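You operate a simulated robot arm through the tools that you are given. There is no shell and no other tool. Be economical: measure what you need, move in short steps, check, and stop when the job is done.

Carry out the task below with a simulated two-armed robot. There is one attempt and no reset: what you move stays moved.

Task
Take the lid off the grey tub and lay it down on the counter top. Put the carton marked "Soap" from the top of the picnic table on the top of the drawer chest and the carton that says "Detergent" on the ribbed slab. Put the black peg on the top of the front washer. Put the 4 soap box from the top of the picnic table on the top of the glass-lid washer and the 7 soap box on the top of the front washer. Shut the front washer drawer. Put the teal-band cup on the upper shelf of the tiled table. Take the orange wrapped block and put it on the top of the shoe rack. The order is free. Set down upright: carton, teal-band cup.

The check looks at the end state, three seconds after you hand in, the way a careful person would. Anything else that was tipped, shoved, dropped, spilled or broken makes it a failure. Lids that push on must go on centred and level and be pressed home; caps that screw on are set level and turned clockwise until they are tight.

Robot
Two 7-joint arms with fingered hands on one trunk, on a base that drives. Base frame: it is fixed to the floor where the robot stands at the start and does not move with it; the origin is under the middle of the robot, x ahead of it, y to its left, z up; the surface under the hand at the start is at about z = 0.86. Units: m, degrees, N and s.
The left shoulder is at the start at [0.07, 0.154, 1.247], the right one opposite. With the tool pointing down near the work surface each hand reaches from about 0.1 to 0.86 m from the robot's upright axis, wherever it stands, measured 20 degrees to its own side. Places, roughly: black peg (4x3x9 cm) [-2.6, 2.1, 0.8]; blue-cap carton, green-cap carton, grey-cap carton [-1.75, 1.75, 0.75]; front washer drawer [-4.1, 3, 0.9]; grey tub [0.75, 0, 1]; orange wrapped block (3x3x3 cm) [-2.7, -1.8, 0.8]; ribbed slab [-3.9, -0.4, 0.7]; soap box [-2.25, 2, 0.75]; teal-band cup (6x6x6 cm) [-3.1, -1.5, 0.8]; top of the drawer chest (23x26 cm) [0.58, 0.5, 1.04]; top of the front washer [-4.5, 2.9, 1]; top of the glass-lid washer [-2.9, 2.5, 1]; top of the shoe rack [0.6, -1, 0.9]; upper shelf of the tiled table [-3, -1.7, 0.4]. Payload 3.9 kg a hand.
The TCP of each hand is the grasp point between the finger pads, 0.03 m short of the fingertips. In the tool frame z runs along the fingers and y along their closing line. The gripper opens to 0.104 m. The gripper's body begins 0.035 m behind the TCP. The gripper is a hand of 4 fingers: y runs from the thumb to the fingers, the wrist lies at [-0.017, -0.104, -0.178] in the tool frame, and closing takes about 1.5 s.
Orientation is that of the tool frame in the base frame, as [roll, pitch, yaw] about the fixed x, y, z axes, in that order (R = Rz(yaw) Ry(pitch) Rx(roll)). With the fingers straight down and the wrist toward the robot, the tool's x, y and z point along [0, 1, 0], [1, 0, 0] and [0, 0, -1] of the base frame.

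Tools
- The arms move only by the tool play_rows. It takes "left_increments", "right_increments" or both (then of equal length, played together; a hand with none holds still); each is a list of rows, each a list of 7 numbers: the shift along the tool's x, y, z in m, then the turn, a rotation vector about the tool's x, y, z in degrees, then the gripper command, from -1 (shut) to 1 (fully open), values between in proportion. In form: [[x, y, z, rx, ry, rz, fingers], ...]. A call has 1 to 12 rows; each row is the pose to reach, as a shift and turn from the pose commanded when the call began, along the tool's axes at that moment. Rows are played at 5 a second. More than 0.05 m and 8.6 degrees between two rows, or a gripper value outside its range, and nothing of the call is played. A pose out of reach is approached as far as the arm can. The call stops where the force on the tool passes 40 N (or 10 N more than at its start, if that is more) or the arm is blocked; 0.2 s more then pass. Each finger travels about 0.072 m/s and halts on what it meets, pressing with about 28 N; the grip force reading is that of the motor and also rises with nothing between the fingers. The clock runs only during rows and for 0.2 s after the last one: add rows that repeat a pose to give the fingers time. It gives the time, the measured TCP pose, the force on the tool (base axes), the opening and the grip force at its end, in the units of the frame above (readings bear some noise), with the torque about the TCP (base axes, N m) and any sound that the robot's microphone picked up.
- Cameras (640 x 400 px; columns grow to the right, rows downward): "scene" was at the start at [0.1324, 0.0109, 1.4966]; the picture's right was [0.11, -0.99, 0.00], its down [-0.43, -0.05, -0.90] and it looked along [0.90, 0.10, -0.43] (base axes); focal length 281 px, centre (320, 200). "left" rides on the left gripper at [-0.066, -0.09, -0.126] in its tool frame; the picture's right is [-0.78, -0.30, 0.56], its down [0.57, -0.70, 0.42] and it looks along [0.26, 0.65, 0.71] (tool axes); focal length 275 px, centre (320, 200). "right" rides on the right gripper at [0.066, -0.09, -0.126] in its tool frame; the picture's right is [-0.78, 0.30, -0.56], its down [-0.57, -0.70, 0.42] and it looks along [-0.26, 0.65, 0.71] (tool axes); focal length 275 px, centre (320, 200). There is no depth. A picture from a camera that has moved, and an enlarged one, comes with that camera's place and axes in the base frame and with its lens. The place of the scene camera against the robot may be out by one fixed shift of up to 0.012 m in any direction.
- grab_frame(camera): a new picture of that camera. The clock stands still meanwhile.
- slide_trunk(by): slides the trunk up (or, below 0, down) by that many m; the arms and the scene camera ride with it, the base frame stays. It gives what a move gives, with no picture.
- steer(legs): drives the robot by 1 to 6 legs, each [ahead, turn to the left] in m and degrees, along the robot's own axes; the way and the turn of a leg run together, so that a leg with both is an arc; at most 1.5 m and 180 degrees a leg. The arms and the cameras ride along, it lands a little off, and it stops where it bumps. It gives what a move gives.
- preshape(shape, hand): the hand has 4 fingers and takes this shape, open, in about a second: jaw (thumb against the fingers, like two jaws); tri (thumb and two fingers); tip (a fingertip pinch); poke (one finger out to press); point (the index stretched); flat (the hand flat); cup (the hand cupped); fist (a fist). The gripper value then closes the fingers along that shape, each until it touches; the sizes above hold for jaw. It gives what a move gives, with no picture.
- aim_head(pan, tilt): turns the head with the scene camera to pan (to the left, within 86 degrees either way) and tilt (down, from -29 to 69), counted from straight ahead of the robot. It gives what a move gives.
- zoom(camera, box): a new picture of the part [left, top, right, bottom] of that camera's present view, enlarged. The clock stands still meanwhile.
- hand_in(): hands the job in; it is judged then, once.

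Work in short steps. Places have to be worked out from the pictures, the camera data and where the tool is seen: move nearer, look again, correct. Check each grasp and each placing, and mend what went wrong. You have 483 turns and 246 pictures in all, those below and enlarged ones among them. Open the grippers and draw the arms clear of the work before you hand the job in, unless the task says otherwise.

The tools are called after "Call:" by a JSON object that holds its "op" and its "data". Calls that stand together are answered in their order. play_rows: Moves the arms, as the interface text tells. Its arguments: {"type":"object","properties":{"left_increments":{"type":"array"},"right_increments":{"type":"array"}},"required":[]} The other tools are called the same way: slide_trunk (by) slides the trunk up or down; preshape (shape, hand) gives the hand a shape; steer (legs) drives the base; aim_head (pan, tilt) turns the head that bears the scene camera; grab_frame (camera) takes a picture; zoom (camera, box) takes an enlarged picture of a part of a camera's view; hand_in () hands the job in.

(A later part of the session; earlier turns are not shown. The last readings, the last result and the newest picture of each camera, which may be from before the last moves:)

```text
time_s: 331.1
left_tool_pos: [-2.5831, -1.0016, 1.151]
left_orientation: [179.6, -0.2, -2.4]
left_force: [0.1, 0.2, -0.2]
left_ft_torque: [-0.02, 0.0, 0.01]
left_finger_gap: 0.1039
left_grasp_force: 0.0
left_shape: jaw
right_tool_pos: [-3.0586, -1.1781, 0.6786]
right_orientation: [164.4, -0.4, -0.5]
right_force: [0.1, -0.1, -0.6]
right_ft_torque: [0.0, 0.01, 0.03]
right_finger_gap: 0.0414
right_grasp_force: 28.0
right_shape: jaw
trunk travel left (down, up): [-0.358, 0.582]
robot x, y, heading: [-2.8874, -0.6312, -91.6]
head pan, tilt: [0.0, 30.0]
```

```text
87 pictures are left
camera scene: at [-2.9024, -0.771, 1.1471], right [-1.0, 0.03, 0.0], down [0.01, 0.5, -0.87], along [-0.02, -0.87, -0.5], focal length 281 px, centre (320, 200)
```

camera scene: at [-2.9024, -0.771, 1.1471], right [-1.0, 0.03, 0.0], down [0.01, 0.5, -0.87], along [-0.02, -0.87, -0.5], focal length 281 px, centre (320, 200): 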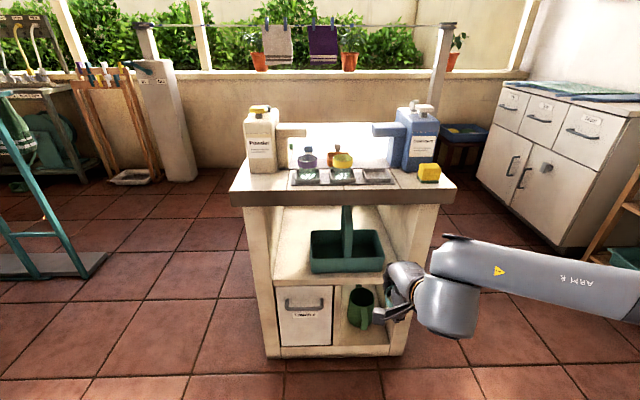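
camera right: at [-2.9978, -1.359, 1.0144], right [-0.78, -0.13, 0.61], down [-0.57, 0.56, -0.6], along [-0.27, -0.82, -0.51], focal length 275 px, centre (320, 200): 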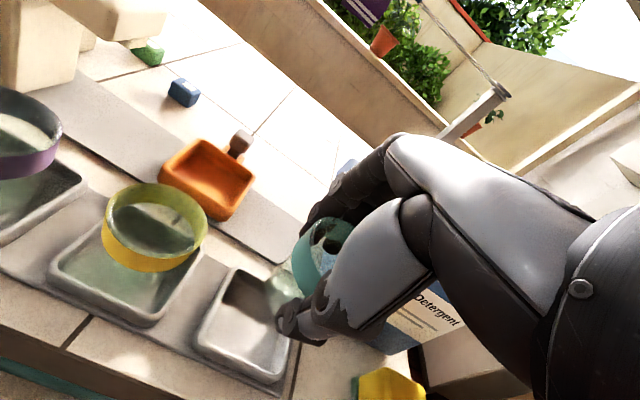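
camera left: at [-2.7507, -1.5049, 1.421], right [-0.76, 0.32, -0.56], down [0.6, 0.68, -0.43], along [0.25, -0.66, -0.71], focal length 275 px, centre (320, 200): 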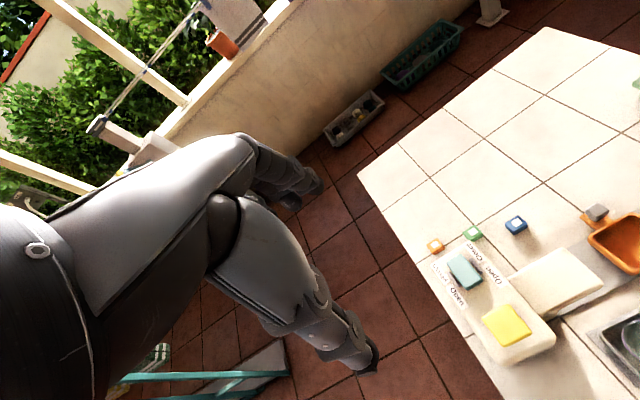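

The upper shelf has free room left of the caddy, at about (-2.815, -1.53). I'm shifting the cup to x≈-2.815 with a 30° yaw (so the wrist camera clears the post), still outside the table.

Call:
{"op": "play_rows", "data": {"right_increments": [[0.035, 0, 0, 0, 1, -4, -0.5], [0.07, 0, 0, 0, 2, -8, -0.5], [0.105, 0, 0, 0, 3.1, -12, -0.5], [0.14, 0, 0, 0, 4.2, -16, -0.5], [0.175, 0, 0, 0, 5.3, -20, -0.5], [0.21, 0, 0, 0, 6.5, -24.5, -0.5], [0.244, 0, 0, 0, 7.8, -29, -0.5], [0.244, 0, 0, 0, 7.8, -29, -0.5]]}}

Call:
{"op": "slide_trunk", "data": {"by": -0.135}}

Call:
{"op": "aim_head", "data": {"pan": 0, "tilt": 25}}

Call:
{"op": "grab_frame", "data": {"camera": "scene"}}

Call:
{"op": "grab_frame", "data": {"camera": "right"}}

```text
time_s: 332.9
left_tool_pos: [-2.5834, -1.001, 1.1521]
left_orientation: [179.6, -0.2, -2.2]
left_force: [-0.4, -0.2, -0.1]
left_ft_torque: [-0.01, -0.02, -0.01]
left_finger_gap: 0.1038
left_grasp_force: 0.1
left_shape: jaw
right_tool_pos: [-2.8125, -1.1826, 0.6783]
right_orientation: [164.3, -0.1, 29.4]
right_force: [-0.2, 0.9, -0.6]
right_ft_torque: [0.03, -0.01, -0.02]
right_finger_gap: 0.0417
right_grasp_force: 28.8
right_shape: jaw
trunk travel left (down, up): [-0.358, 0.582]
robot x, y, heading: [-2.8894, -0.6297, -91.7]
head pan, tilt: [0.0, 30.0]
```

```text
time_s: 334.5
left_tool_pos: [-2.5832, -1.0018, 1.0161]
left_orientation: [179.5, -0.2, -2.3]
left_force: [0.3, -1.4, 0.2]
left_ft_torque: [0.02, 0.0, 0.02]
left_finger_gap: 0.1035
left_grasp_force: 0.0
left_shape: jaw
right_tool_pos: [-2.8137, -1.183, 0.5432]
right_orientation: [164.2, 0.0, 29.5]
right_force: [-0.7, 0.0, -0.1]
right_ft_torque: [0.01, 0.01, -0.03]
right_finger_gap: 0.0412
right_grasp_force: 28.0
right_shape: jaw
trunk travel left (down, up): [-0.223, 0.717]
robot x, y, heading: [-2.8921, -0.6308, -91.6]
head pan, tilt: [0.0, 30.0]
```

```text
time_s: 335.1
left_tool_pos: [-2.5827, -1.0001, 1.0171]
left_orientation: [179.7, -0.2, -2.3]
left_force: [-0.6, 0.4, 0.1]
left_ft_torque: [0.01, 0.03, 0.03]
left_finger_gap: 0.1039
left_grasp_force: 0.2
left_shape: jaw
right_tool_pos: [-2.8138, -1.1817, 0.5431]
right_orientation: [164.3, 0.0, 29.4]
right_force: [0.2, -0.8, -0.4]
right_ft_torque: [-0.01, 0.02, 0.02]
right_finger_gap: 0.0415
right_grasp_force: 28.2
right_shape: jaw
trunk travel left (down, up): [-0.223, 0.717]
robot x, y, heading: [-2.887, -0.6335, -91.6]
head pan, tilt: [0.0, 25.0]
```

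```text
86 pictures are left
camera scene: at [-2.9024, -0.7727, 1.0201], right [-1.0, 0.03, 0.0], down [0.01, 0.42, -0.91], along [-0.03, -0.91, -0.42], focal length 281 px, centre (320, 200)
```

scene: 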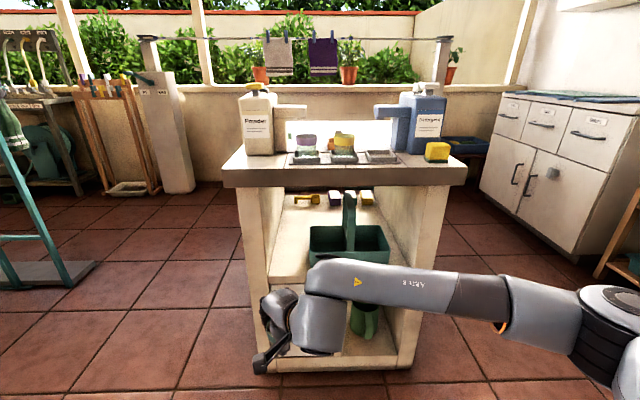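

```text
85 pictures are left
camera right: at [-2.8147, -1.0454, 0.6382], right [-0.61, -0.5, 0.62], down [-0.77, 0.21, -0.6], along [0.17, -0.84, -0.51], focal length 275 px, centre (320, 200)
```

right: 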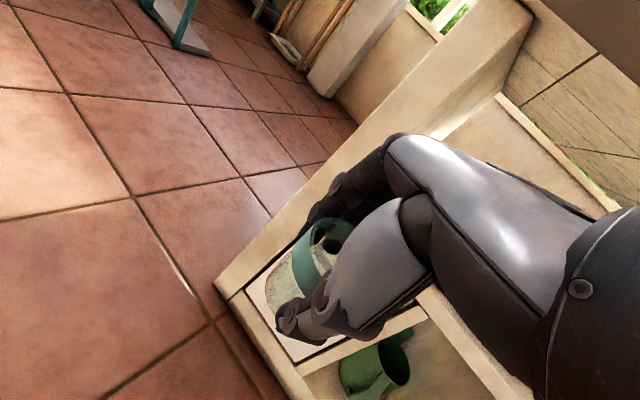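

The free bay is x -2.77…-2.89, so x≈-2.825 is right. I'm driving forward part way and checking clearance.

Call:
{"op": "steer", "data": {"legs": [[0.22, 0]]}}

Call:
{"op": "grab_frame", "data": {"camera": "right"}}

Call:
{"op": "zoom", "data": {"camera": "scene", "box": [200, 150, 460, 400]}}

```text
time_s: 336.9
left_tool_pos: [-2.5907, -1.2265, 1.0155]
left_orientation: [179.5, -0.2, -2.3]
left_force: [0.5, -0.3, -0.3]
left_ft_torque: [0.01, -0.01, 0.01]
left_finger_gap: 0.104
left_grasp_force: 0.0
left_shape: jaw
right_tool_pos: [-2.8199, -1.4063, 0.5439]
right_orientation: [164.3, 0.0, 29.3]
right_force: [-0.8, -0.4, -0.5]
right_ft_torque: [0.03, -0.03, 0.03]
right_finger_gap: 0.0413
right_grasp_force: 27.9
right_shape: jaw
trunk travel left (down, up): [-0.223, 0.717]
robot x, y, heading: [-2.8981, -0.8578, -91.7]
head pan, tilt: [0.0, 25.0]
```

```text
84 pictures are left
camera right: at [-2.8215, -1.2699, 0.6378], right [-0.61, -0.5, 0.62], down [-0.77, 0.21, -0.6], along [0.17, -0.84, -0.51], focal length 275 px, centre (320, 200)
```

right: 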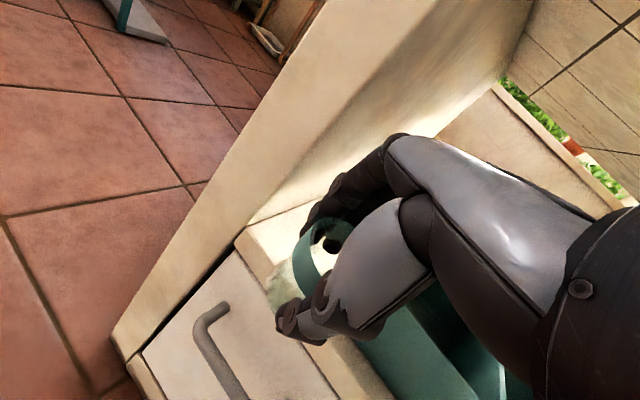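

```text
1.60 times, centred on (330, 275) of scene
camera zoom: at [-2.9089, -0.9975, 1.02], right [-1.0, 0.03, 0.0], down [0.01, 0.42, -0.91], along [-0.03, -0.91, -0.42], focal length 450 px, centre (304, 80)
```

zoom: 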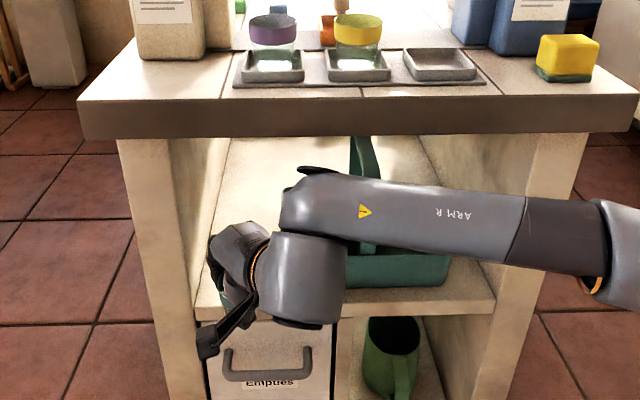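

Clearances look good: left wall about -2.76, caddy's left edge about -2.90, hand at -2.82. I'm driving the last 12 cm in.

Call:
{"op": "steer", "data": {"legs": [[0.12, 0]]}}

Call:
{"op": "grab_frame", "data": {"camera": "right"}}

Call:
{"op": "zoom", "data": {"camera": "scene", "box": [200, 150, 460, 400]}}

```text
time_s: 338.0
left_tool_pos: [-2.5943, -1.316, 1.0157]
left_orientation: [179.5, -0.4, -2.5]
left_force: [-0.4, -0.3, -0.5]
left_ft_torque: [0.01, 0.03, -0.03]
left_finger_gap: 0.1041
left_grasp_force: 0.1
left_shape: jaw
right_tool_pos: [-2.8167, -1.4724, 0.5286]
right_orientation: [165.8, -0.1, 31.6]
right_force: [0.6, -0.1, -0.5]
right_ft_torque: [-0.03, -0.01, 0.0]
right_finger_gap: 0.0413
right_grasp_force: 27.7
right_shape: jaw
trunk travel left (down, up): [-0.223, 0.717]
robot x, y, heading: [-2.8967, -0.944, -92.2]
head pan, tilt: [0.0, 25.0]
stopped in leg 1: the robot was blocked; the commanded pose is now the measured one
```

```text
82 pictures are left
camera right: at [-2.8224, -1.3382, 0.6271], right [-0.58, -0.53, 0.61], down [-0.79, 0.19, -0.58], along [0.2, -0.82, -0.53], focal length 275 px, centre (320, 200)
```

right: 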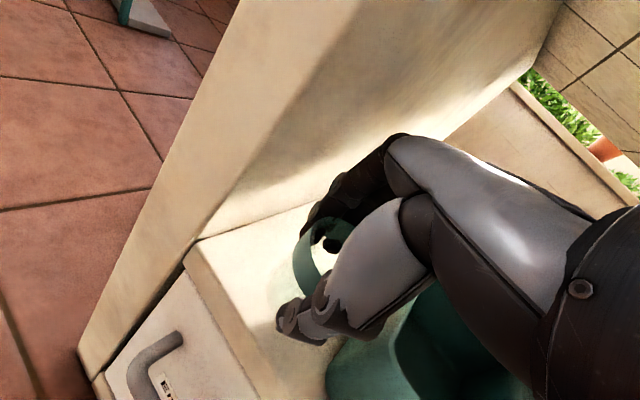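

```text
1.60 times, centred on (330, 275) of scene
camera zoom: at [-2.9122, -1.086, 1.0203], right [-1.0, 0.04, 0.0], down [0.01, 0.42, -0.91], along [-0.03, -0.91, -0.42], focal length 450 px, centre (304, 80)
```

zoom: 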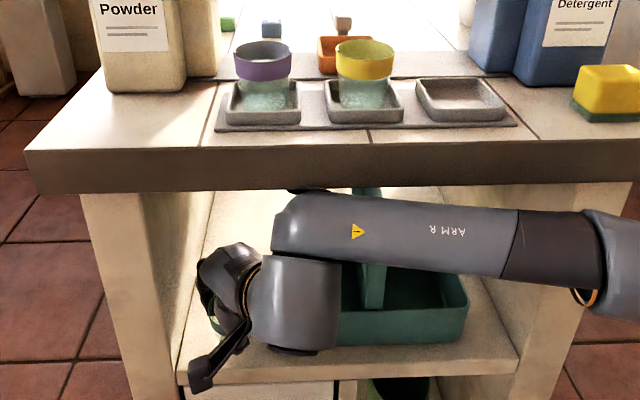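

The forearm brushed the table's front edge. I'm backing off a bit, lowering the trunk 3 cm, and checking.

Call:
{"op": "steer", "data": {"legs": [[-0.06, 0]]}}

Call:
{"op": "slide_trunk", "data": {"by": -0.03}}

Call:
{"op": "grab_frame", "data": {"camera": "scene"}}

```text
time_s: 339.0
left_tool_pos: [-2.592, -1.2543, 1.018]
left_orientation: [179.5, -0.3, -2.5]
left_force: [0.7, -0.2, 0.5]
left_ft_torque: [-0.03, 0.01, -0.01]
left_finger_gap: 0.1041
left_grasp_force: 0.0
left_shape: jaw
right_tool_pos: [-2.8148, -1.41, 0.5299]
right_orientation: [165.8, -0.2, 31.7]
right_force: [0.5, 0.3, -0.9]
right_ft_torque: [0.0, -0.03, -0.02]
right_finger_gap: 0.0413
right_grasp_force: 27.9
right_shape: jaw
trunk travel left (down, up): [-0.223, 0.717]
robot x, y, heading: [-2.8954, -0.8843, -91.9]
head pan, tilt: [0.0, 25.0]
```

```text
time_s: 339.7
left_tool_pos: [-2.5924, -1.2546, 0.9873]
left_orientation: [179.5, -0.2, -2.5]
left_force: [-0.3, 0.0, -0.2]
left_ft_torque: [0.03, 0.0, -0.01]
left_finger_gap: 0.104
left_grasp_force: 0.1
left_shape: jaw
right_tool_pos: [-2.8149, -1.4119, 0.4987]
right_orientation: [165.7, -0.2, 31.5]
right_force: [-0.9, 0.4, -0.2]
right_ft_torque: [-0.03, -0.02, 0.03]
right_finger_gap: 0.0417
right_grasp_force: 27.9
right_shape: jaw
trunk travel left (down, up): [-0.193, 0.747]
robot x, y, heading: [-2.8956, -0.8854, -91.8]
head pan, tilt: [0.0, 25.0]
```

```text
80 pictures are left
camera scene: at [-2.9104, -1.0249, 0.9901], right [-1.0, 0.04, 0.0], down [0.01, 0.42, -0.91], along [-0.03, -0.91, -0.42], focal length 281 px, centre (320, 200)
```

scene: 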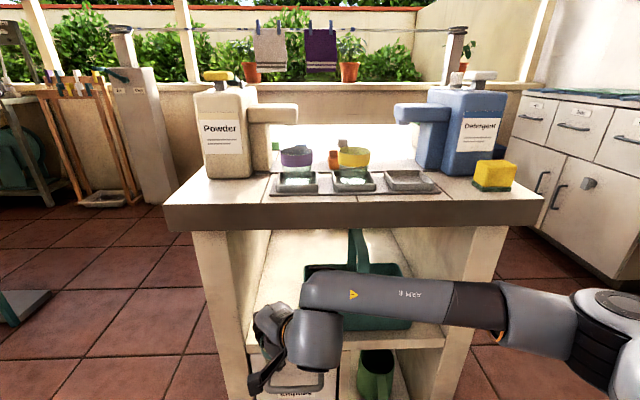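

The base itself is limited near y≈-0.94, so I'll insert with the arm. First I'm lowering the trunk 10 cm and raising the arm by the same amount, for better reach.

Call:
{"op": "slide_trunk", "data": {"by": -0.1}}

Call:
{"op": "play_rows", "data": {"right_increments": [[0, 0.0052, -0.0193, 0, 0, 0, -0.5], [0, 0.0104, -0.0386, 0, 0, 0, -0.5], [0, 0.0155, -0.058, 0, 0, 0, -0.5], [0, 0.0207, -0.0773, 0, 0, 0, -0.5], [0, 0.0259, -0.0966, 0, 0, 0, -0.5], [0, 0.0259, -0.0966, 0, 0, 0, -0.5]], "left_increments": [[0, 0, -0.03, 0, 0, 0, 1], [0, 0, -0.06, 0, 0, 0, 1], [0, 0, -0.09, 0, 0, 0, 1], [0, 0, -0.12, 0, 0, 0, 1], [0, 0, -0.15, 0, 0, 0, 1], [0, 0, -0.15, 0, 0, 0, 1]]}}

Call:
{"op": "grab_frame", "data": {"camera": "scene"}}

Call:
{"op": "grab_frame", "data": {"camera": "right"}}

```text
time_s: 340.5
left_tool_pos: [-2.5938, -1.2535, 0.9382]
left_orientation: [179.4, -0.4, -2.5]
left_force: [0.5, 0.0, 0.2]
left_ft_torque: [0.04, -0.02, 0.01]
left_finger_gap: 0.1038
left_grasp_force: 0.0
left_shape: jaw
right_tool_pos: [-2.8106, -1.4115, 0.462]
right_orientation: [164.4, -0.4, 32.2]
right_force: [-6.4, 13.9, 16.9]
right_ft_torque: [-0.46, -0.03, -0.24]
right_finger_gap: 0.0425
right_grasp_force: 28.4
right_shape: jaw
trunk travel left (down, up): [-0.143, 0.797]
robot x, y, heading: [-2.8961, -0.8839, -92.1]
head pan, tilt: [0.0, 25.0]
stopped: the force on the tool passed its limit at 52 N (the readings are from after the stop); the commanded pose is now the measured one
```

```text
time_s: 341.9
left_tool_pos: [-2.5936, -1.2535, 1.0843]
left_orientation: [179.4, -0.3, -2.5]
left_force: [0.4, 0.3, -0.1]
left_ft_torque: [-0.01, -0.03, 0.02]
left_finger_gap: 0.1038
left_grasp_force: 0.0
left_shape: jaw
right_tool_pos: [-2.8087, -1.412, 0.5578]
right_orientation: [164.7, -0.3, 32.0]
right_force: [-0.2, 0.1, -0.2]
right_ft_torque: [0.01, 0.02, -0.02]
right_finger_gap: 0.0413
right_grasp_force: 28.4
right_shape: jaw
trunk travel left (down, up): [-0.143, 0.797]
robot x, y, heading: [-2.8951, -0.8874, -92.2]
head pan, tilt: [0.0, 25.0]
```

```text
79 pictures are left
camera scene: at [-2.9106, -1.0248, 0.9405], right [-1.0, 0.04, 0.0], down [0.02, 0.42, -0.91], along [-0.03, -0.91, -0.42], focal length 281 px, centre (320, 200)
```

scene: 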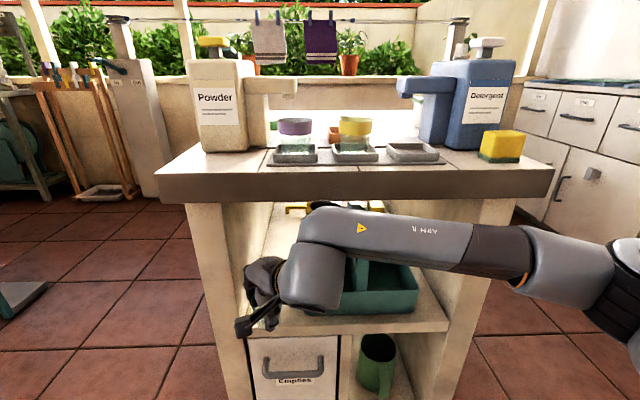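

```text
78 pictures are left
camera right: at [-2.8175, -1.2763, 0.6551], right [-0.59, -0.53, 0.61], down [-0.78, 0.18, -0.6], along [0.21, -0.83, -0.52], focal length 275 px, centre (320, 200)
```

right: 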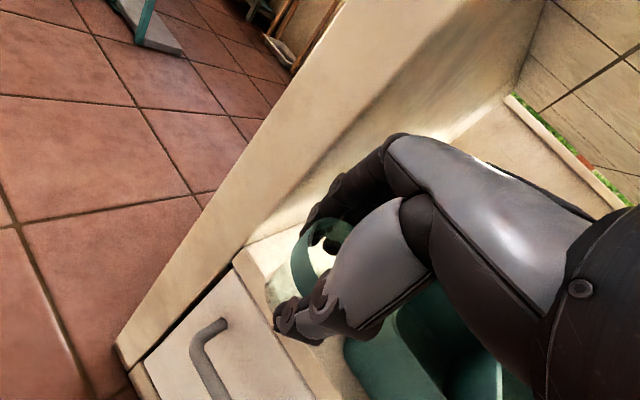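

Contact came at TCP z≈0.462, so the cup bottom must have met something at about 0.40 (shelf level). I'm now inserting with the arm at z≈0.55 to y≈-1.54.

Call:
{"op": "play_rows", "data": {"right_increments": [[-0.016, 0.02, 0.0055, 0, 0, 0, -0.5], [-0.032, 0.04, 0.011, 0, 0, 0, -0.5], [-0.048, 0.06, 0.016, 0, 0, 0, -0.5], [-0.064, 0.08, 0.022, 0, 0, 0, -0.5], [-0.079, 0.1, 0.027, 0, 0, 0, -0.5], [-0.079, 0.1, 0.027, 0, 0, 0, -0.5]]}}

Call:
{"op": "grab_frame", "data": {"camera": "right"}}

Call:
{"op": "zoom", "data": {"camera": "scene", "box": [160, 150, 460, 380]}}

```text
time_s: 343.1
left_tool_pos: [-2.5947, -1.2282, 1.0959]
left_orientation: [177.9, -0.3, -3.0]
left_force: [-0.4, 0.6, 1.1]
left_ft_torque: [-0.1, -0.04, 0.03]
left_finger_gap: 0.1038
left_grasp_force: 0.0
left_shape: jaw
right_tool_pos: [-2.786, -1.4496, 0.5632]
right_orientation: [164.8, 1.8, 41.1]
right_force: [-15.4, 2.5, 7.8]
right_ft_torque: [0.01, -0.45, 0.03]
right_finger_gap: 0.0407
right_grasp_force: 27.5
right_shape: jaw
trunk travel left (down, up): [-0.143, 0.797]
robot x, y, heading: [-2.8965, -0.8754, -93.4]
head pan, tilt: [0.0, 25.0]
stopped in row 5 (right hand): the force on the tool passed its limit at 55 N (the readings are from after the stop); the commanded pose is now the measured one
```

```text
77 pictures are left
camera right: at [-2.8129, -1.3139, 0.6562], right [-0.48, -0.6, 0.64], down [-0.82, 0.04, -0.58], along [0.32, -0.8, -0.51], focal length 275 px, centre (320, 200)
```

right: 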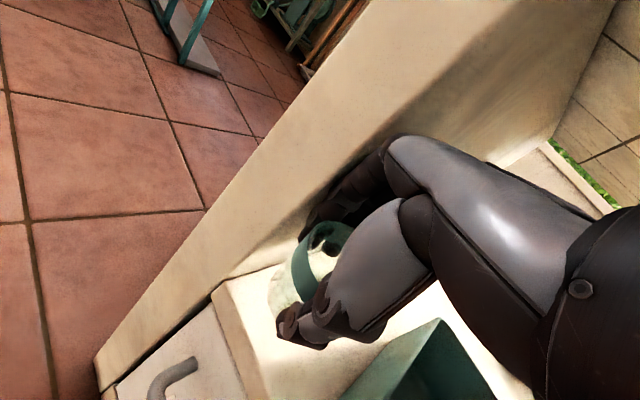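

```text
1.74 times, centred on (310, 265) of scene
camera zoom: at [-2.9098, -0.9335, 0.9659], right [-1.0, 0.06, 0.0], down [0.02, 0.34, -0.94], along [-0.06, -0.94, -0.34], focal length 489 px, centre (337, 87)
```

zoom: 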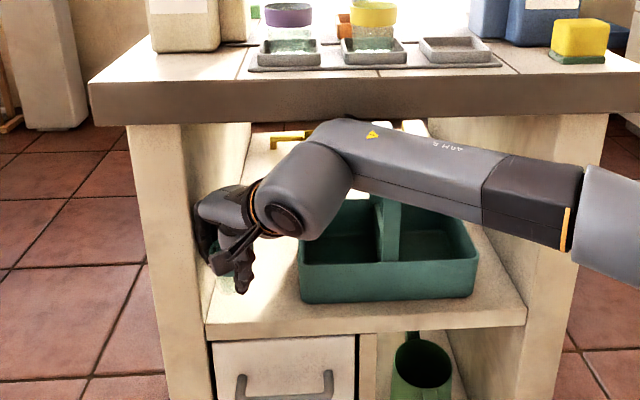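

The hand/wrist was too high (wrist at slab level) and deflected into the side panel. I'm backing straight out, then will re-enter lower (TCP≈0.50) and more to the right.

Call:
{"op": "play_rows", "data": {"right_increments": [[0.016, -0.018, -0.005, 0, 0, 0, -0.5], [0.033, -0.036, -0.01, 0, 0, 0, -0.5], [0.05, -0.054, -0.015, 0, 0, 0, -0.5], [0.05, -0.054, -0.015, 0, 0, 0, -0.5]]}}

Call:
{"op": "grab_frame", "data": {"camera": "right"}}

Call:
{"op": "grab_frame", "data": {"camera": "scene"}}

```text
time_s: 343.4
left_tool_pos: [-2.604, -1.3888, 1.0035]
left_orientation: [-172.7, -0.8, -2.7]
left_force: [1.7, -4.0, -4.0]
left_ft_torque: [0.34, 0.06, -0.05]
left_finger_gap: 0.1036
left_grasp_force: 0.1
left_shape: jaw
right_tool_pos: [-2.7831, -1.5187, 0.4737]
right_orientation: [168.0, -5.5, 41.1]
right_force: [-27.4, 28.0, 109.8]
right_ft_torque: [0.39, -0.97, 0.08]
right_finger_gap: 0.0291
right_grasp_force: 27.7
right_shape: jaw
trunk travel left (down, up): [-0.143, 0.797]
robot x, y, heading: [-2.8992, -0.8811, -93.8]
head pan, tilt: [0.0, 25.0]
stopped in row 1 (right hand): the force on the tool passed its limit at 45 N (the readings are from after the stop); the commanded pose is now the measured one
```

```text
75 pictures are left
camera right: at [-2.8152, -1.3965, 0.5825], right [-0.51, -0.68, 0.53], down [-0.78, 0.11, -0.61], along [0.36, -0.73, -0.59], focal length 275 px, centre (320, 200)
```

right: 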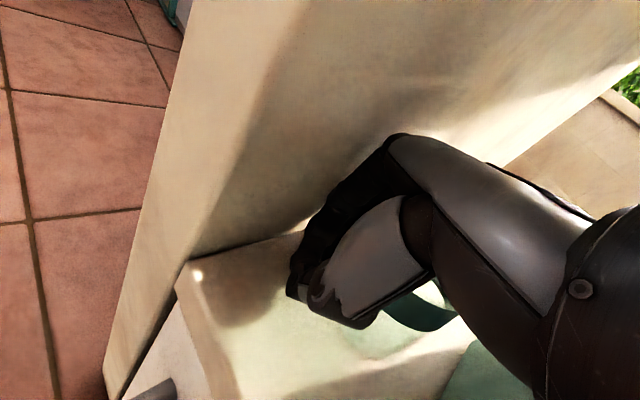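

```text
74 pictures are left
camera scene: at [-2.918, -1.0327, 0.941], right [-1.0, 0.07, 0.0], down [0.03, 0.43, -0.9], along [-0.06, -0.9, -0.43], focal length 281 px, centre (320, 200)
```

scene: 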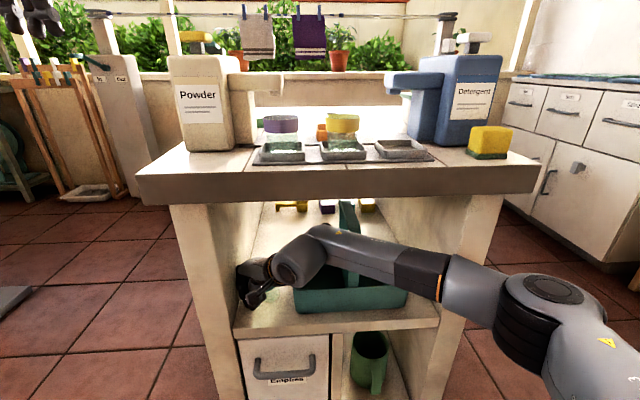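

The robot rocked and came down, so the hand is pressing on the shelf and the cup has shifted. I'm zooming before doing anything.

Call:
{"op": "zoom", "data": {"camera": "right", "box": [260, 180, 500, 380]}}

Call:
{"op": "zoom", "data": {"camera": "scene", "box": [220, 220, 340, 330]}}

```text
2.00 times, centred on (380, 280) of right
camera zoom: at [-2.8152, -1.3965, 0.5825], right [-0.51, -0.68, 0.53], down [-0.78, 0.11, -0.61], along [0.36, -0.73, -0.59], focal length 551 px, centre (200, 40)
```

zoom: 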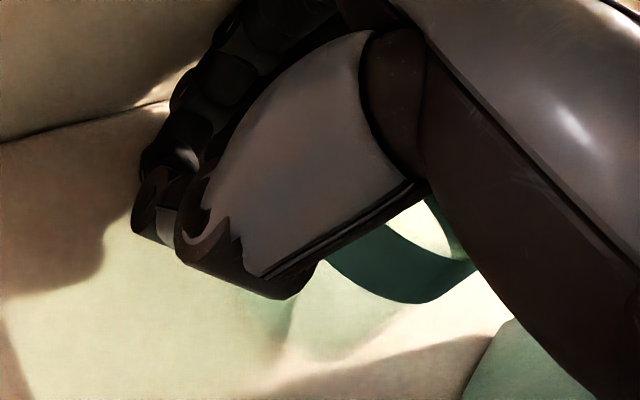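

```text
3.64 times, centred on (280, 275) of scene
camera zoom: at [-2.918, -1.0327, 0.941], right [-1.0, 0.07, 0.0], down [0.03, 0.43, -0.9], along [-0.06, -0.9, -0.43], focal length 1023 px, centre (466, -73)
```

zoom: 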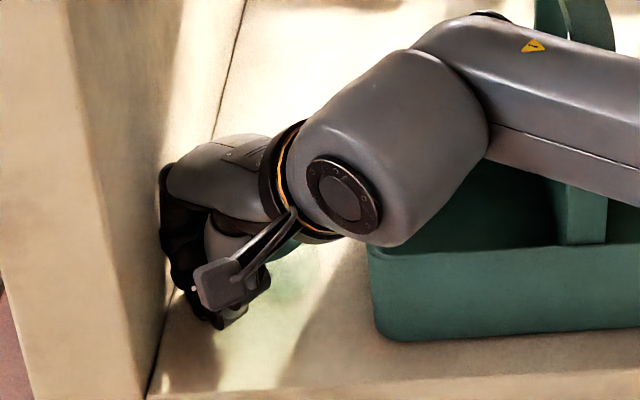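

The cup appears to be standing on the shelf beside the hand. I'm relieving the pressure by rising 2 cm gently, grip unchanged.

Call:
{"op": "play_rows", "data": {"right_increments": [[0.0005, 0.001, -0.005, 0, 0, 0, -0.5], [0.001, 0.002, -0.01, 0, 0, 0, -0.5], [0.0015, 0.003, -0.015, 0, 0, 0, -0.5], [0.002, 0.004, -0.0195, 0, 0, 0, -0.5]]}}

Call:
{"op": "grab_frame", "data": {"camera": "right"}}

```text
time_s: 344.1
left_tool_pos: [-2.5957, -1.3379, 1.031]
left_orientation: [-175.7, -0.2, -2.6]
left_force: [1.8, -1.0, -0.8]
left_ft_torque: [-0.01, 0.04, -0.03]
left_finger_gap: 0.1037
left_grasp_force: 0.1
left_shape: jaw
right_tool_pos: [-2.7879, -1.49, 0.4889]
right_orientation: [169.5, -2.1, 41.5]
right_force: [0.9, -0.3, -0.6]
right_ft_torque: [0.0, 0.05, 0.03]
right_finger_gap: 0.0229
right_grasp_force: 27.7
right_shape: jaw
trunk travel left (down, up): [-0.143, 0.797]
robot x, y, heading: [-2.8964, -0.8777, -93.2]
head pan, tilt: [0.0, 25.0]
stopped in row 3 (left hand): the arm was blocked; the commanded pose is now the measured one
```

```text
71 pictures are left
camera right: at [-2.8142, -1.366, 0.5975], right [-0.47, -0.67, 0.57], down [-0.82, 0.09, -0.57], along [0.33, -0.74, -0.59], focal length 275 px, centre (320, 200)
```

right: 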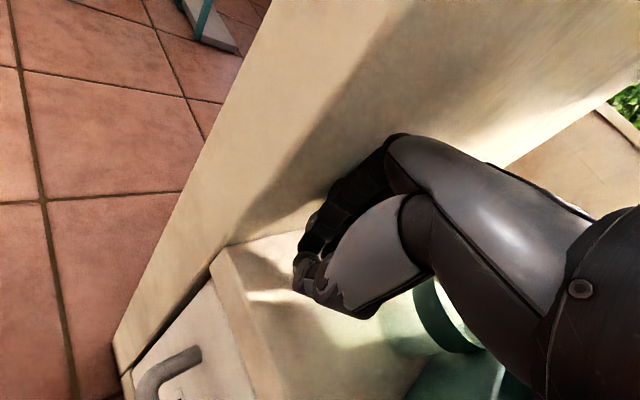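

The cup is standing on the shelf free of the hand, at about (-2.87, -1.64). I'm withdrawing the hand straight out toward the robot.

Call:
{"op": "play_rows", "data": {"right_increments": [[0.013, -0.015, -0.003, 0, 0, 0, -0.5], [0.027, -0.029, -0.006, 0, 0, 0, -0.5], [0.04, -0.044, -0.009, 0, 0, 0, -0.5], [0.053, -0.059, -0.012, 0, 0, 0, -0.5], [0.067, -0.073, -0.015, 0, 0, 0, -0.5], [0.08, -0.088, -0.018, 0, 0, 0, -0.5]]}}

Call:
{"op": "grab_frame", "data": {"camera": "scene"}}

Call:
{"op": "grab_frame", "data": {"camera": "right"}}

```text
time_s: 345.5
left_tool_pos: [-2.5974, -1.3363, 1.0339]
left_orientation: [-175.9, -0.3, -2.5]
left_force: [0.1, -0.1, -0.3]
left_ft_torque: [0.04, -0.01, -0.03]
left_finger_gap: 0.1039
left_grasp_force: 0.1
left_shape: jaw
right_tool_pos: [-2.7863, -1.3699, 0.4944]
right_orientation: [169.5, -2.2, 41.5]
right_force: [0.2, 0.4, -0.1]
right_ft_torque: [0.01, 0.02, 0.01]
right_finger_gap: 0.0229
right_grasp_force: 27.9
right_shape: jaw
trunk travel left (down, up): [-0.143, 0.797]
robot x, y, heading: [-2.8955, -0.8806, -93.2]
head pan, tilt: [0.0, 25.0]
```

```text
70 pictures are left
camera scene: at [-2.9131, -1.0197, 0.9405], right [-1.0, 0.05, 0.0], down [0.02, 0.42, -0.91], along [-0.05, -0.91, -0.42], focal length 281 px, centre (320, 200)
```

scene: 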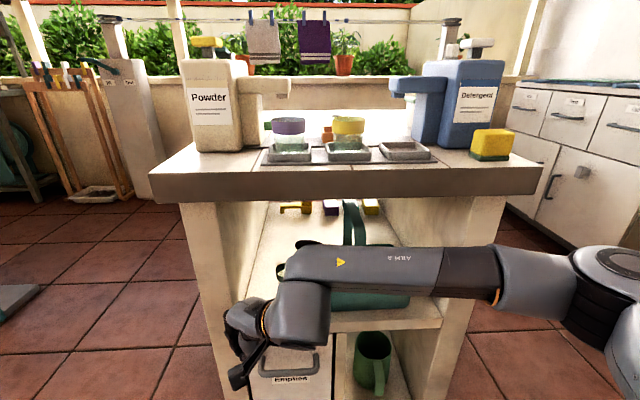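

```text
69 pictures are left
camera right: at [-2.8148, -1.245, 0.6031], right [-0.47, -0.67, 0.57], down [-0.82, 0.09, -0.57], along [0.33, -0.74, -0.59], focal length 275 px, centre (320, 200)
```

right: 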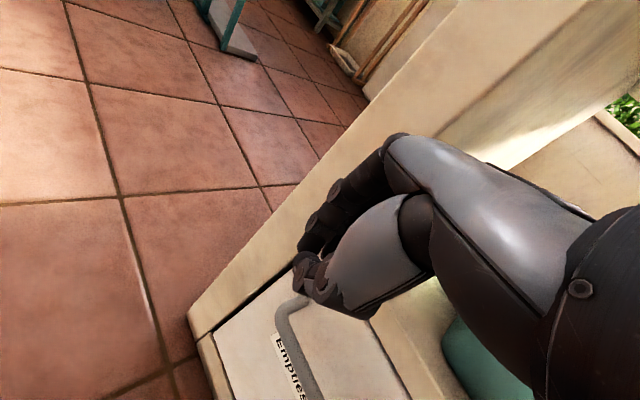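

The hand is out. I'm backing the base away and inspecting the shelf and table.

Call:
{"op": "steer", "data": {"legs": [[-0.3, 0]]}}

Call:
{"op": "play_rows", "data": {"right_increments": [[-0.03, -0.02, 0, 0, 0, 0, -0.5], [-0.06, -0.04, 0, 0, 0, 0, -0.5], [-0.1, -0.05, 0, 0, 0, 0, -0.5], [-0.14, -0.06, 0, 0, 0, 0, -0.5], [-0.18, -0.07, 0, 0, 0, 0, -0.5]]}}

Call:
{"op": "grab_frame", "data": {"camera": "scene"}}

Call:
{"op": "zoom", "data": {"camera": "scene", "box": [220, 170, 420, 330]}}

```text
time_s: 347.6
left_tool_pos: [-2.5819, -1.0354, 1.0333]
left_orientation: [-176.0, -0.5, -2.8]
left_force: [-0.8, -0.7, 1.0]
left_ft_torque: [-0.01, 0.01, 0.0]
left_finger_gap: 0.104
left_grasp_force: 0.0
left_shape: jaw
right_tool_pos: [-2.7729, -1.0665, 0.4949]
right_orientation: [169.3, -2.2, 41.2]
right_force: [-0.6, -0.6, -0.5]
right_ft_torque: [0.01, 0.0, -0.01]
right_finger_gap: 0.0228
right_grasp_force: 28.6
right_shape: jaw
trunk travel left (down, up): [-0.143, 0.797]
robot x, y, heading: [-2.8816, -0.5744, -93.6]
head pan, tilt: [0.0, 25.0]
```

```text
time_s: 348.8
left_tool_pos: [-2.5838, -1.0344, 1.0344]
left_orientation: [-175.9, -0.4, -3.0]
left_force: [0.7, 0.5, 0.4]
left_ft_torque: [0.01, 0.02, -0.03]
left_finger_gap: 0.1041
left_grasp_force: 0.0
left_shape: jaw
right_tool_pos: [-2.9525, -1.135, 0.4764]
right_orientation: [169.3, -2.1, 41.2]
right_force: [-0.4, -0.7, -1.3]
right_ft_torque: [0.0, 0.01, -0.03]
right_finger_gap: 0.023
right_grasp_force: 27.6
right_shape: jaw
trunk travel left (down, up): [-0.143, 0.797]
robot x, y, heading: [-2.8803, -0.575, -93.5]
head pan, tilt: [0.0, 25.0]
```

```text
68 pictures are left
camera scene: at [-2.8973, -0.7173, 0.9404], right [-1.0, 0.06, 0.0], down [0.03, 0.42, -0.91], along [-0.05, -0.9, -0.42], focal length 281 px, centre (320, 200)
```

scene: 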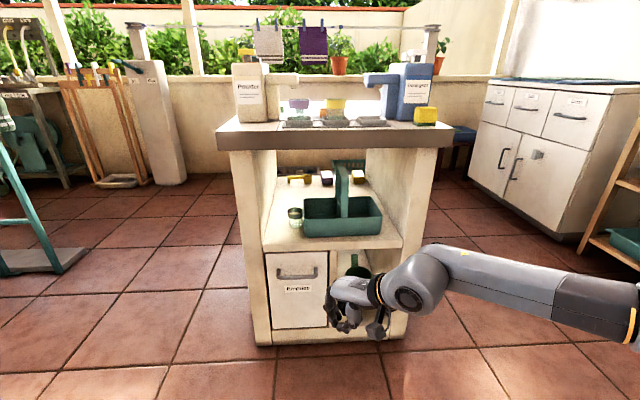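

```text
2.50 times, centred on (320, 250) of scene
camera zoom: at [-2.8973, -0.7173, 0.9404], right [-1.0, 0.06, 0.0], down [0.03, 0.42, -0.91], along [-0.05, -0.9, -0.42], focal length 703 px, centre (320, 75)
```

zoom: 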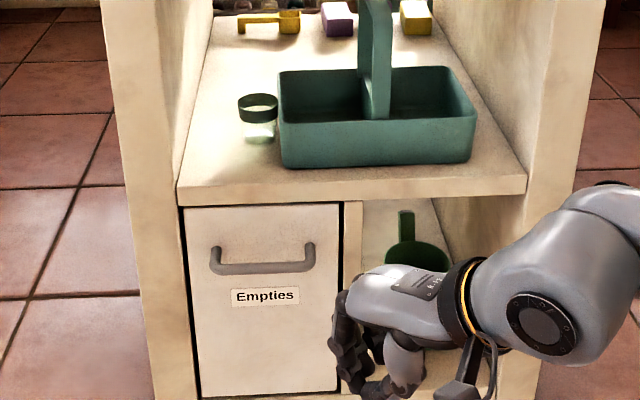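

Excellent: the teal-band cup stands upright on the upper shelf, and nothing else is disturbed. I'm raising the trunk and bringing the arms to carry poses.

Call:
{"op": "slide_trunk", "data": {"by": 0.557}}

Call:
{"op": "play_rows", "data": {"right_increments": [[-0.002, -0.02, -0.04, 1.2, -1, 4.8, 0], [-0.003, -0.045, -0.08, 2.4, -2.2, 9.7, 0.5], [-0.005, -0.07, -0.115, 3.6, -3.3, 14.6, 1], [-0.007, -0.097, -0.15, 4.8, -4.4, 19.5, 1], [-0.008, -0.125, -0.185, 6, -5.5, 24.4, 1], [-0.01, -0.15, -0.22, 7, -6.6, 29.3, 1], [-0.012, -0.177, -0.255, 8.2, -7.7, 34, 1], [-0.013, -0.205, -0.29, 9.5, -8.8, 39, 1], [-0.015, -0.23, -0.325, 10.7, -10, 44, 1]]}}

Call:
{"op": "steer", "data": {"legs": [[0, 50], [1.0, 0], [0, -80]]}}

Call:
{"op": "aim_head", "data": {"pan": 0, "tilt": 35}}

Call:
{"op": "grab_frame", "data": {"camera": "scene"}}

```text
refused: 0.557 is not a number from -0.4 to 0.4
```

```text
time_s: 350.8
left_tool_pos: [-2.583, -1.0343, 1.0337]
left_orientation: [-176.0, -0.4, -3.0]
left_force: [0.0, -0.4, 0.2]
left_ft_torque: [-0.03, 0.0, -0.01]
left_finger_gap: 0.1039
left_grasp_force: 0.0
left_shape: jaw
right_tool_pos: [-3.1604, -0.9309, 0.7495]
right_orientation: [180.0, 4.0, -3.6]
right_force: [0.3, -0.8, -0.5]
right_ft_torque: [0.03, 0.02, -0.01]
right_finger_gap: 0.1037
right_grasp_force: 0.0
right_shape: jaw
trunk travel left (down, up): [-0.143, 0.797]
robot x, y, heading: [-2.8803, -0.5714, -93.4]
head pan, tilt: [0.0, 25.0]
```

```text
time_s: 361.7
left_tool_pos: [-2.135, -1.8217, 1.0342]
left_orientation: [-175.9, -0.5, -33.9]
left_force: [0.2, -0.6, 0.2]
left_ft_torque: [-0.01, 0.04, 0.03]
left_finger_gap: 0.1038
left_grasp_force: 0.0
left_shape: jaw
right_tool_pos: [-2.5788, -1.435, 0.7489]
right_orientation: [-180.0, 4.0, -34.7]
right_force: [1.1, -0.2, 0.1]
right_ft_torque: [0.01, 0.01, 0.0]
right_finger_gap: 0.1042
right_grasp_force: 0.1
right_shape: jaw
trunk travel left (down, up): [-0.143, 0.797]
robot x, y, heading: [-2.1516, -1.2723, -124.3]
head pan, tilt: [0.0, 25.0]
```

```text
time_s: 362.4
left_tool_pos: [-2.1348, -1.8194, 1.0332]
left_orientation: [-175.8, -0.4, -34.0]
left_force: [-0.5, -0.2, -0.5]
left_ft_torque: [-0.01, -0.02, 0.01]
left_finger_gap: 0.1041
left_grasp_force: 0.0
left_shape: jaw
right_tool_pos: [-2.578, -1.4341, 0.7501]
right_orientation: [-179.9, 4.0, -34.6]
right_force: [-0.5, 0.0, 0.2]
right_ft_torque: [-0.01, 0.0, 0.0]
right_finger_gap: 0.1037
right_grasp_force: 0.0
right_shape: jaw
trunk travel left (down, up): [-0.143, 0.797]
robot x, y, heading: [-2.151, -1.2749, -124.5]
head pan, tilt: [0.0, 35.0]
```

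```text
66 pictures are left
camera scene: at [-2.2401, -1.3869, 0.9247], right [-0.82, 0.57, 0.0], down [0.32, 0.47, -0.82], along [-0.46, -0.68, -0.57], focal length 281 px, centre (320, 200)
```

scene: 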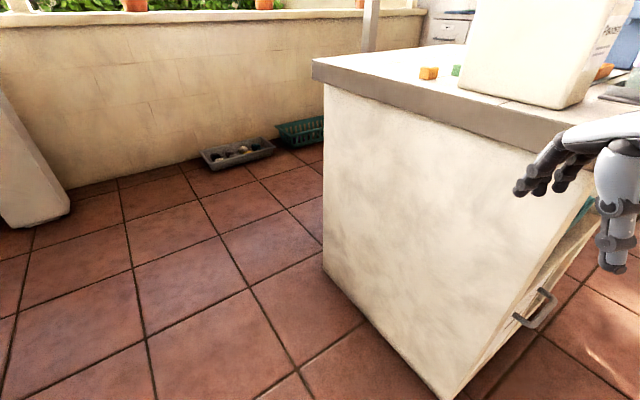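

The trunk raise had been refused (limit 0.4), but there was no contact. I'm raising it now in two steps.

Call:
{"op": "slide_trunk", "data": {"by": 0.4}}

Call:
{"op": "slide_trunk", "data": {"by": 0.157}}

Call:
{"op": "aim_head", "data": {"pan": -25, "tilt": 45}}

Call:
{"op": "grab_frame", "data": {"camera": "scene"}}

```text
time_s: 366.2
left_tool_pos: [-2.1351, -1.8202, 1.4335]
left_orientation: [-175.9, -0.4, -33.9]
left_force: [0.3, 0.7, -0.5]
left_ft_torque: [0.03, 0.03, 0.0]
left_finger_gap: 0.1037
left_grasp_force: 0.0
left_shape: jaw
right_tool_pos: [-2.5777, -1.4335, 1.1501]
right_orientation: [-180.0, 4.1, -34.6]
right_force: [0.1, -0.4, 0.0]
right_ft_torque: [-0.02, 0.0, 0.01]
right_finger_gap: 0.1039
right_grasp_force: 0.1
right_shape: jaw
trunk travel left (down, up): [-0.543, 0.397]
robot x, y, heading: [-2.1537, -1.2729, -124.5]
head pan, tilt: [0.0, 35.0]
```

```text
time_s: 368.0
left_tool_pos: [-2.1343, -1.8197, 1.591]
left_orientation: [-175.8, -0.4, -34.0]
left_force: [0.6, 0.1, -0.6]
left_ft_torque: [-0.03, 0.02, 0.01]
left_finger_gap: 0.104
left_grasp_force: 0.0
left_shape: jaw
right_tool_pos: [-2.5779, -1.4348, 1.3064]
right_orientation: [179.9, 4.0, -34.6]
right_force: [0.1, 0.2, -0.2]
right_ft_torque: [0.01, 0.02, 0.03]
right_finger_gap: 0.1039
right_grasp_force: 0.0
right_shape: jaw
trunk travel left (down, up): [-0.7, 0.24]
robot x, y, heading: [-2.1512, -1.2737, -124.4]
head pan, tilt: [0.0, 35.0]
```

```text
time_s: 368.9
left_tool_pos: [-2.1352, -1.8201, 1.5908]
left_orientation: [-175.9, -0.4, -33.9]
left_force: [-0.2, 0.3, 0.1]
left_ft_torque: [-0.02, 0.0, -0.02]
left_finger_gap: 0.104
left_grasp_force: 0.1
left_shape: jaw
right_tool_pos: [-2.5769, -1.4342, 1.3062]
right_orientation: [179.9, 4.0, -34.6]
right_force: [-0.2, -0.5, -0.5]
right_ft_torque: [-0.03, -0.04, 0.0]
right_finger_gap: 0.1039
right_grasp_force: 0.0
right_shape: jaw
trunk travel left (down, up): [-0.7, 0.24]
robot x, y, heading: [-2.1502, -1.2729, -124.3]
head pan, tilt: [-25.0, 45.0]
```

```text
65 pictures are left
camera scene: at [-2.2602, -1.3557, 1.4669], right [-0.51, 0.86, 0.0], down [0.61, 0.36, -0.71], along [-0.61, -0.36, -0.71], focal length 281 px, centre (320, 200)
```

scene: 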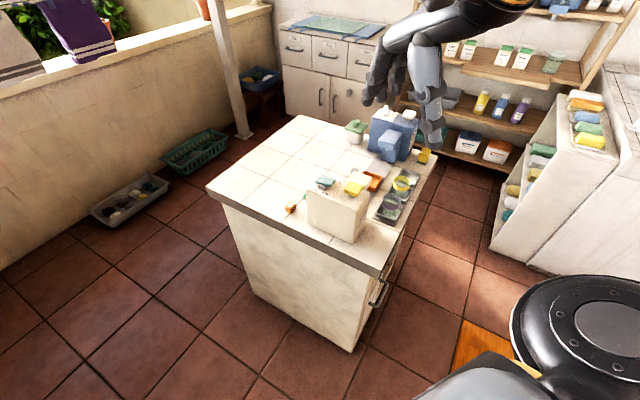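

The orange block sits at about (-2.735, -1.757), just behind the Powder bottle. I'm moving the right hand above it, yawed so the wrist stays outside the table.

Call:
{"op": "play_rows", "data": {"right_increments": [[0.006, 0.04, 0.01, 0, 0.5, 6, 1], [0.012, 0.08, 0.02, 0, 1, 12, 1], [0.018, 0.12, 0.03, 0, 1.5, 18, 1], [0.024, 0.16, 0.04, 0, 2, 24, 1], [0.03, 0.2, 0.06, 0, 2.5, 30, 1], [0.036, 0.24, 0.08, 0, 3, 36, 1], [0.042, 0.28, 0.1, 0, 3.5, 42, 1], [0.048, 0.32, 0.12, 0, 4, 47, 1], [0.053, 0.356, 0.15, 0, 4, 50, 0.5], [0.053, 0.356, 0.15, 0, 4, 50, 0.2]]}}

Call:
{"op": "grab_frame", "data": {"camera": "right"}}

```text
time_s: 371.1
left_tool_pos: [-2.1346, -1.8189, 1.5911]
left_orientation: [-175.9, -0.4, -34.0]
left_force: [-0.1, 0.5, 0.3]
left_ft_torque: [-0.05, 0.0, 0.03]
left_finger_gap: 0.1042
left_grasp_force: 0.1
left_shape: jaw
right_tool_pos: [-2.7453, -1.7472, 1.1516]
right_orientation: [178.5, -0.9, -84.5]
right_force: [-0.3, 0.7, -0.6]
right_ft_torque: [-0.04, 0.01, 0.02]
right_finger_gap: 0.0631
right_grasp_force: 0.1
right_shape: jaw
trunk travel left (down, up): [-0.7, 0.24]
robot x, y, heading: [-2.1538, -1.2749, -124.5]
head pan, tilt: [-25.0, 45.0]
```

```text
64 pictures are left
camera right: at [-2.6456, -1.8029, 1.2741], right [-0.35, 0.76, 0.55], down [0.63, 0.63, -0.45], along [-0.69, 0.19, -0.7], focal length 275 px, centre (320, 200)
```

right: 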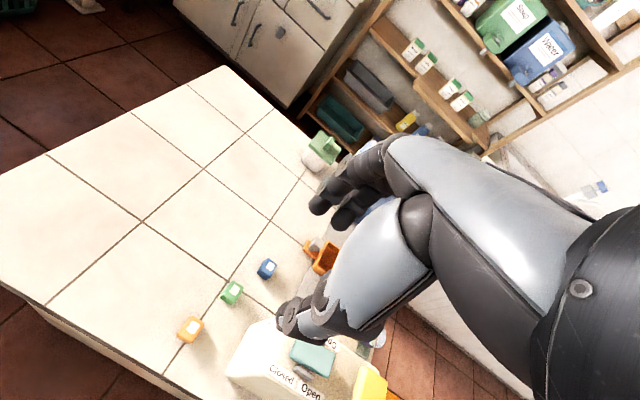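

The bottle leaves only about 2 cm beside the block, so a narrow pinch is needed. I'm trying the "tip" shape and viewing it.

Call:
{"op": "preshape", "data": {"hand": "right", "shape": "tip"}}

Call:
{"op": "grab_frame", "data": {"camera": "right"}}

Call:
{"op": "zoom", "data": {"camera": "scene", "box": [220, 60, 420, 260]}}

```text
time_s: 372.0
left_tool_pos: [-2.1348, -1.8203, 1.5911]
left_orientation: [-175.8, -0.4, -33.9]
left_force: [-0.1, -0.6, 0.7]
left_ft_torque: [-0.02, -0.01, 0.01]
left_finger_gap: 0.1042
left_grasp_force: 0.1
left_shape: jaw
right_tool_pos: [-2.7454, -1.7474, 1.1518]
right_orientation: [178.5, -0.8, -84.6]
right_force: [-0.6, 0.0, 0.5]
right_ft_torque: [0.02, -0.02, 0.03]
right_finger_gap: 0.1041
right_grasp_force: 0.1
right_shape: tip
trunk travel left (down, up): [-0.7, 0.24]
robot x, y, heading: [-2.1527, -1.2707, -124.4]
head pan, tilt: [-25.0, 45.0]
```

```text
63 pictures are left
camera right: at [-2.6464, -1.8034, 1.2734], right [-0.36, 0.75, 0.55], down [0.63, 0.63, -0.45], along [-0.69, 0.19, -0.7], focal length 275 px, centre (320, 200)
```

right: 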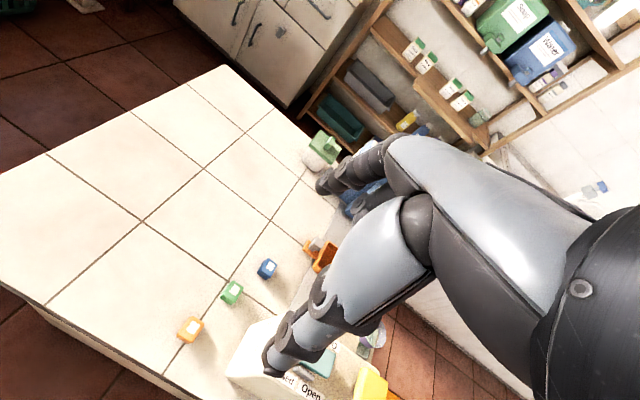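

```text
2.00 times, centred on (320, 160) of scene
camera zoom: at [-2.2605, -1.356, 1.4668], right [-0.51, 0.86, 0.0], down [0.61, 0.36, -0.71], along [-0.61, -0.36, -0.71], focal length 563 px, centre (320, 280)
```

zoom: 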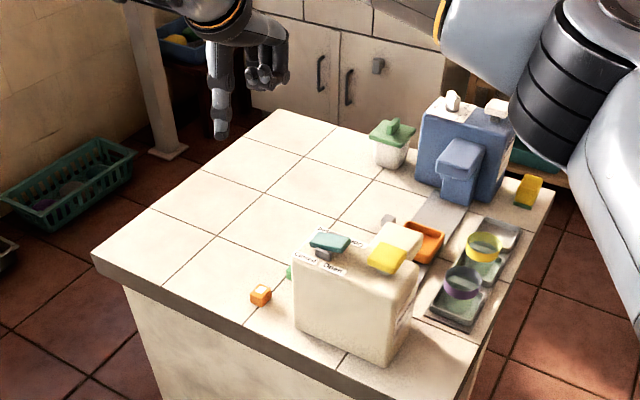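

Blocked side: for the right hand the spare fingers would be on the bottle side. With the left hand they'd be on the free side, so I'll swap. I'm retracting the right hand now.

Call:
{"op": "play_rows", "data": {"right_increments": [[0, 0, -0.045, 0, 0, 0, 1], [0, 0, -0.09, 0, 0, 0, 1], [-0.03, -0.02, -0.12, 0, 0, -5, 1], [-0.065, -0.045, -0.14, 0, 0, -11, 1], [-0.1, -0.07, -0.155, 0, 0, -17, 1], [-0.14, -0.095, -0.155, 0, 0, -23, 1], [-0.175, -0.125, -0.155, 0, 0, -29, 1], [-0.21, -0.155, -0.155, 0, 0, -35, 1], [-0.25, -0.185, -0.155, 0, 0, -42, 1], [-0.29, -0.215, -0.155, 0, 0, -49, 1]]}}

Call:
{"op": "preshape", "data": {"hand": "left", "shape": "tip"}}

Call:
{"op": "steer", "data": {"legs": [[0, -30]]}}

```text
time_s: 374.2
left_tool_pos: [-2.1293, -1.814, 1.5934]
left_orientation: [-176.2, -0.2, -33.9]
left_force: [1.1, 1.6, -0.4]
left_ft_torque: [-0.04, 0.05, 0.02]
left_finger_gap: 0.1039
left_grasp_force: 0.0
left_shape: jaw
right_tool_pos: [-2.5482, -1.4346, 1.2991]
right_orientation: [178.0, 0.6, -35.4]
right_force: [0.0, 0.3, -0.4]
right_ft_torque: [-0.01, 0.03, 0.0]
right_finger_gap: 0.1041
right_grasp_force: 0.1
right_shape: tip
trunk travel left (down, up): [-0.7, 0.24]
robot x, y, heading: [-2.156, -1.2755, -124.6]
head pan, tilt: [-25.0, 45.0]
```

```text
time_s: 375.1
left_tool_pos: [-2.1357, -1.8217, 1.5911]
left_orientation: [-175.8, -0.5, -33.9]
left_force: [-0.6, 1.2, -0.1]
left_ft_torque: [-0.01, -0.02, -0.02]
left_finger_gap: 0.1039
left_grasp_force: 0.0
left_shape: tip
right_tool_pos: [-2.5524, -1.4404, 1.2955]
right_orientation: [178.4, 0.4, -35.6]
right_force: [-0.5, 0.3, -0.4]
right_ft_torque: [0.02, 0.01, -0.02]
right_finger_gap: 0.1039
right_grasp_force: 0.0
right_shape: tip
trunk travel left (down, up): [-0.7, 0.24]
robot x, y, heading: [-2.153, -1.2721, -124.3]
head pan, tilt: [-25.0, 45.0]
```

```text
time_s: 376.9
left_tool_pos: [-2.3996, -1.7623, 1.5901]
left_orientation: [-175.8, -0.3, -62.6]
left_force: [0.2, 0.2, 0.7]
left_ft_torque: [-0.02, 0.0, -0.02]
left_finger_gap: 0.104
left_grasp_force: 0.0
left_shape: tip
right_tool_pos: [-2.5836, -1.2277, 1.2965]
right_orientation: [178.3, 0.5, -64.3]
right_force: [0.0, -0.3, 0.7]
right_ft_torque: [-0.01, 0.02, 0.02]
right_finger_gap: 0.104
right_grasp_force: 0.0
right_shape: tip
trunk travel left (down, up): [-0.7, 0.24]
robot x, y, heading: [-2.1543, -1.2681, -153.4]
head pan, tilt: [-25.0, 45.0]
```

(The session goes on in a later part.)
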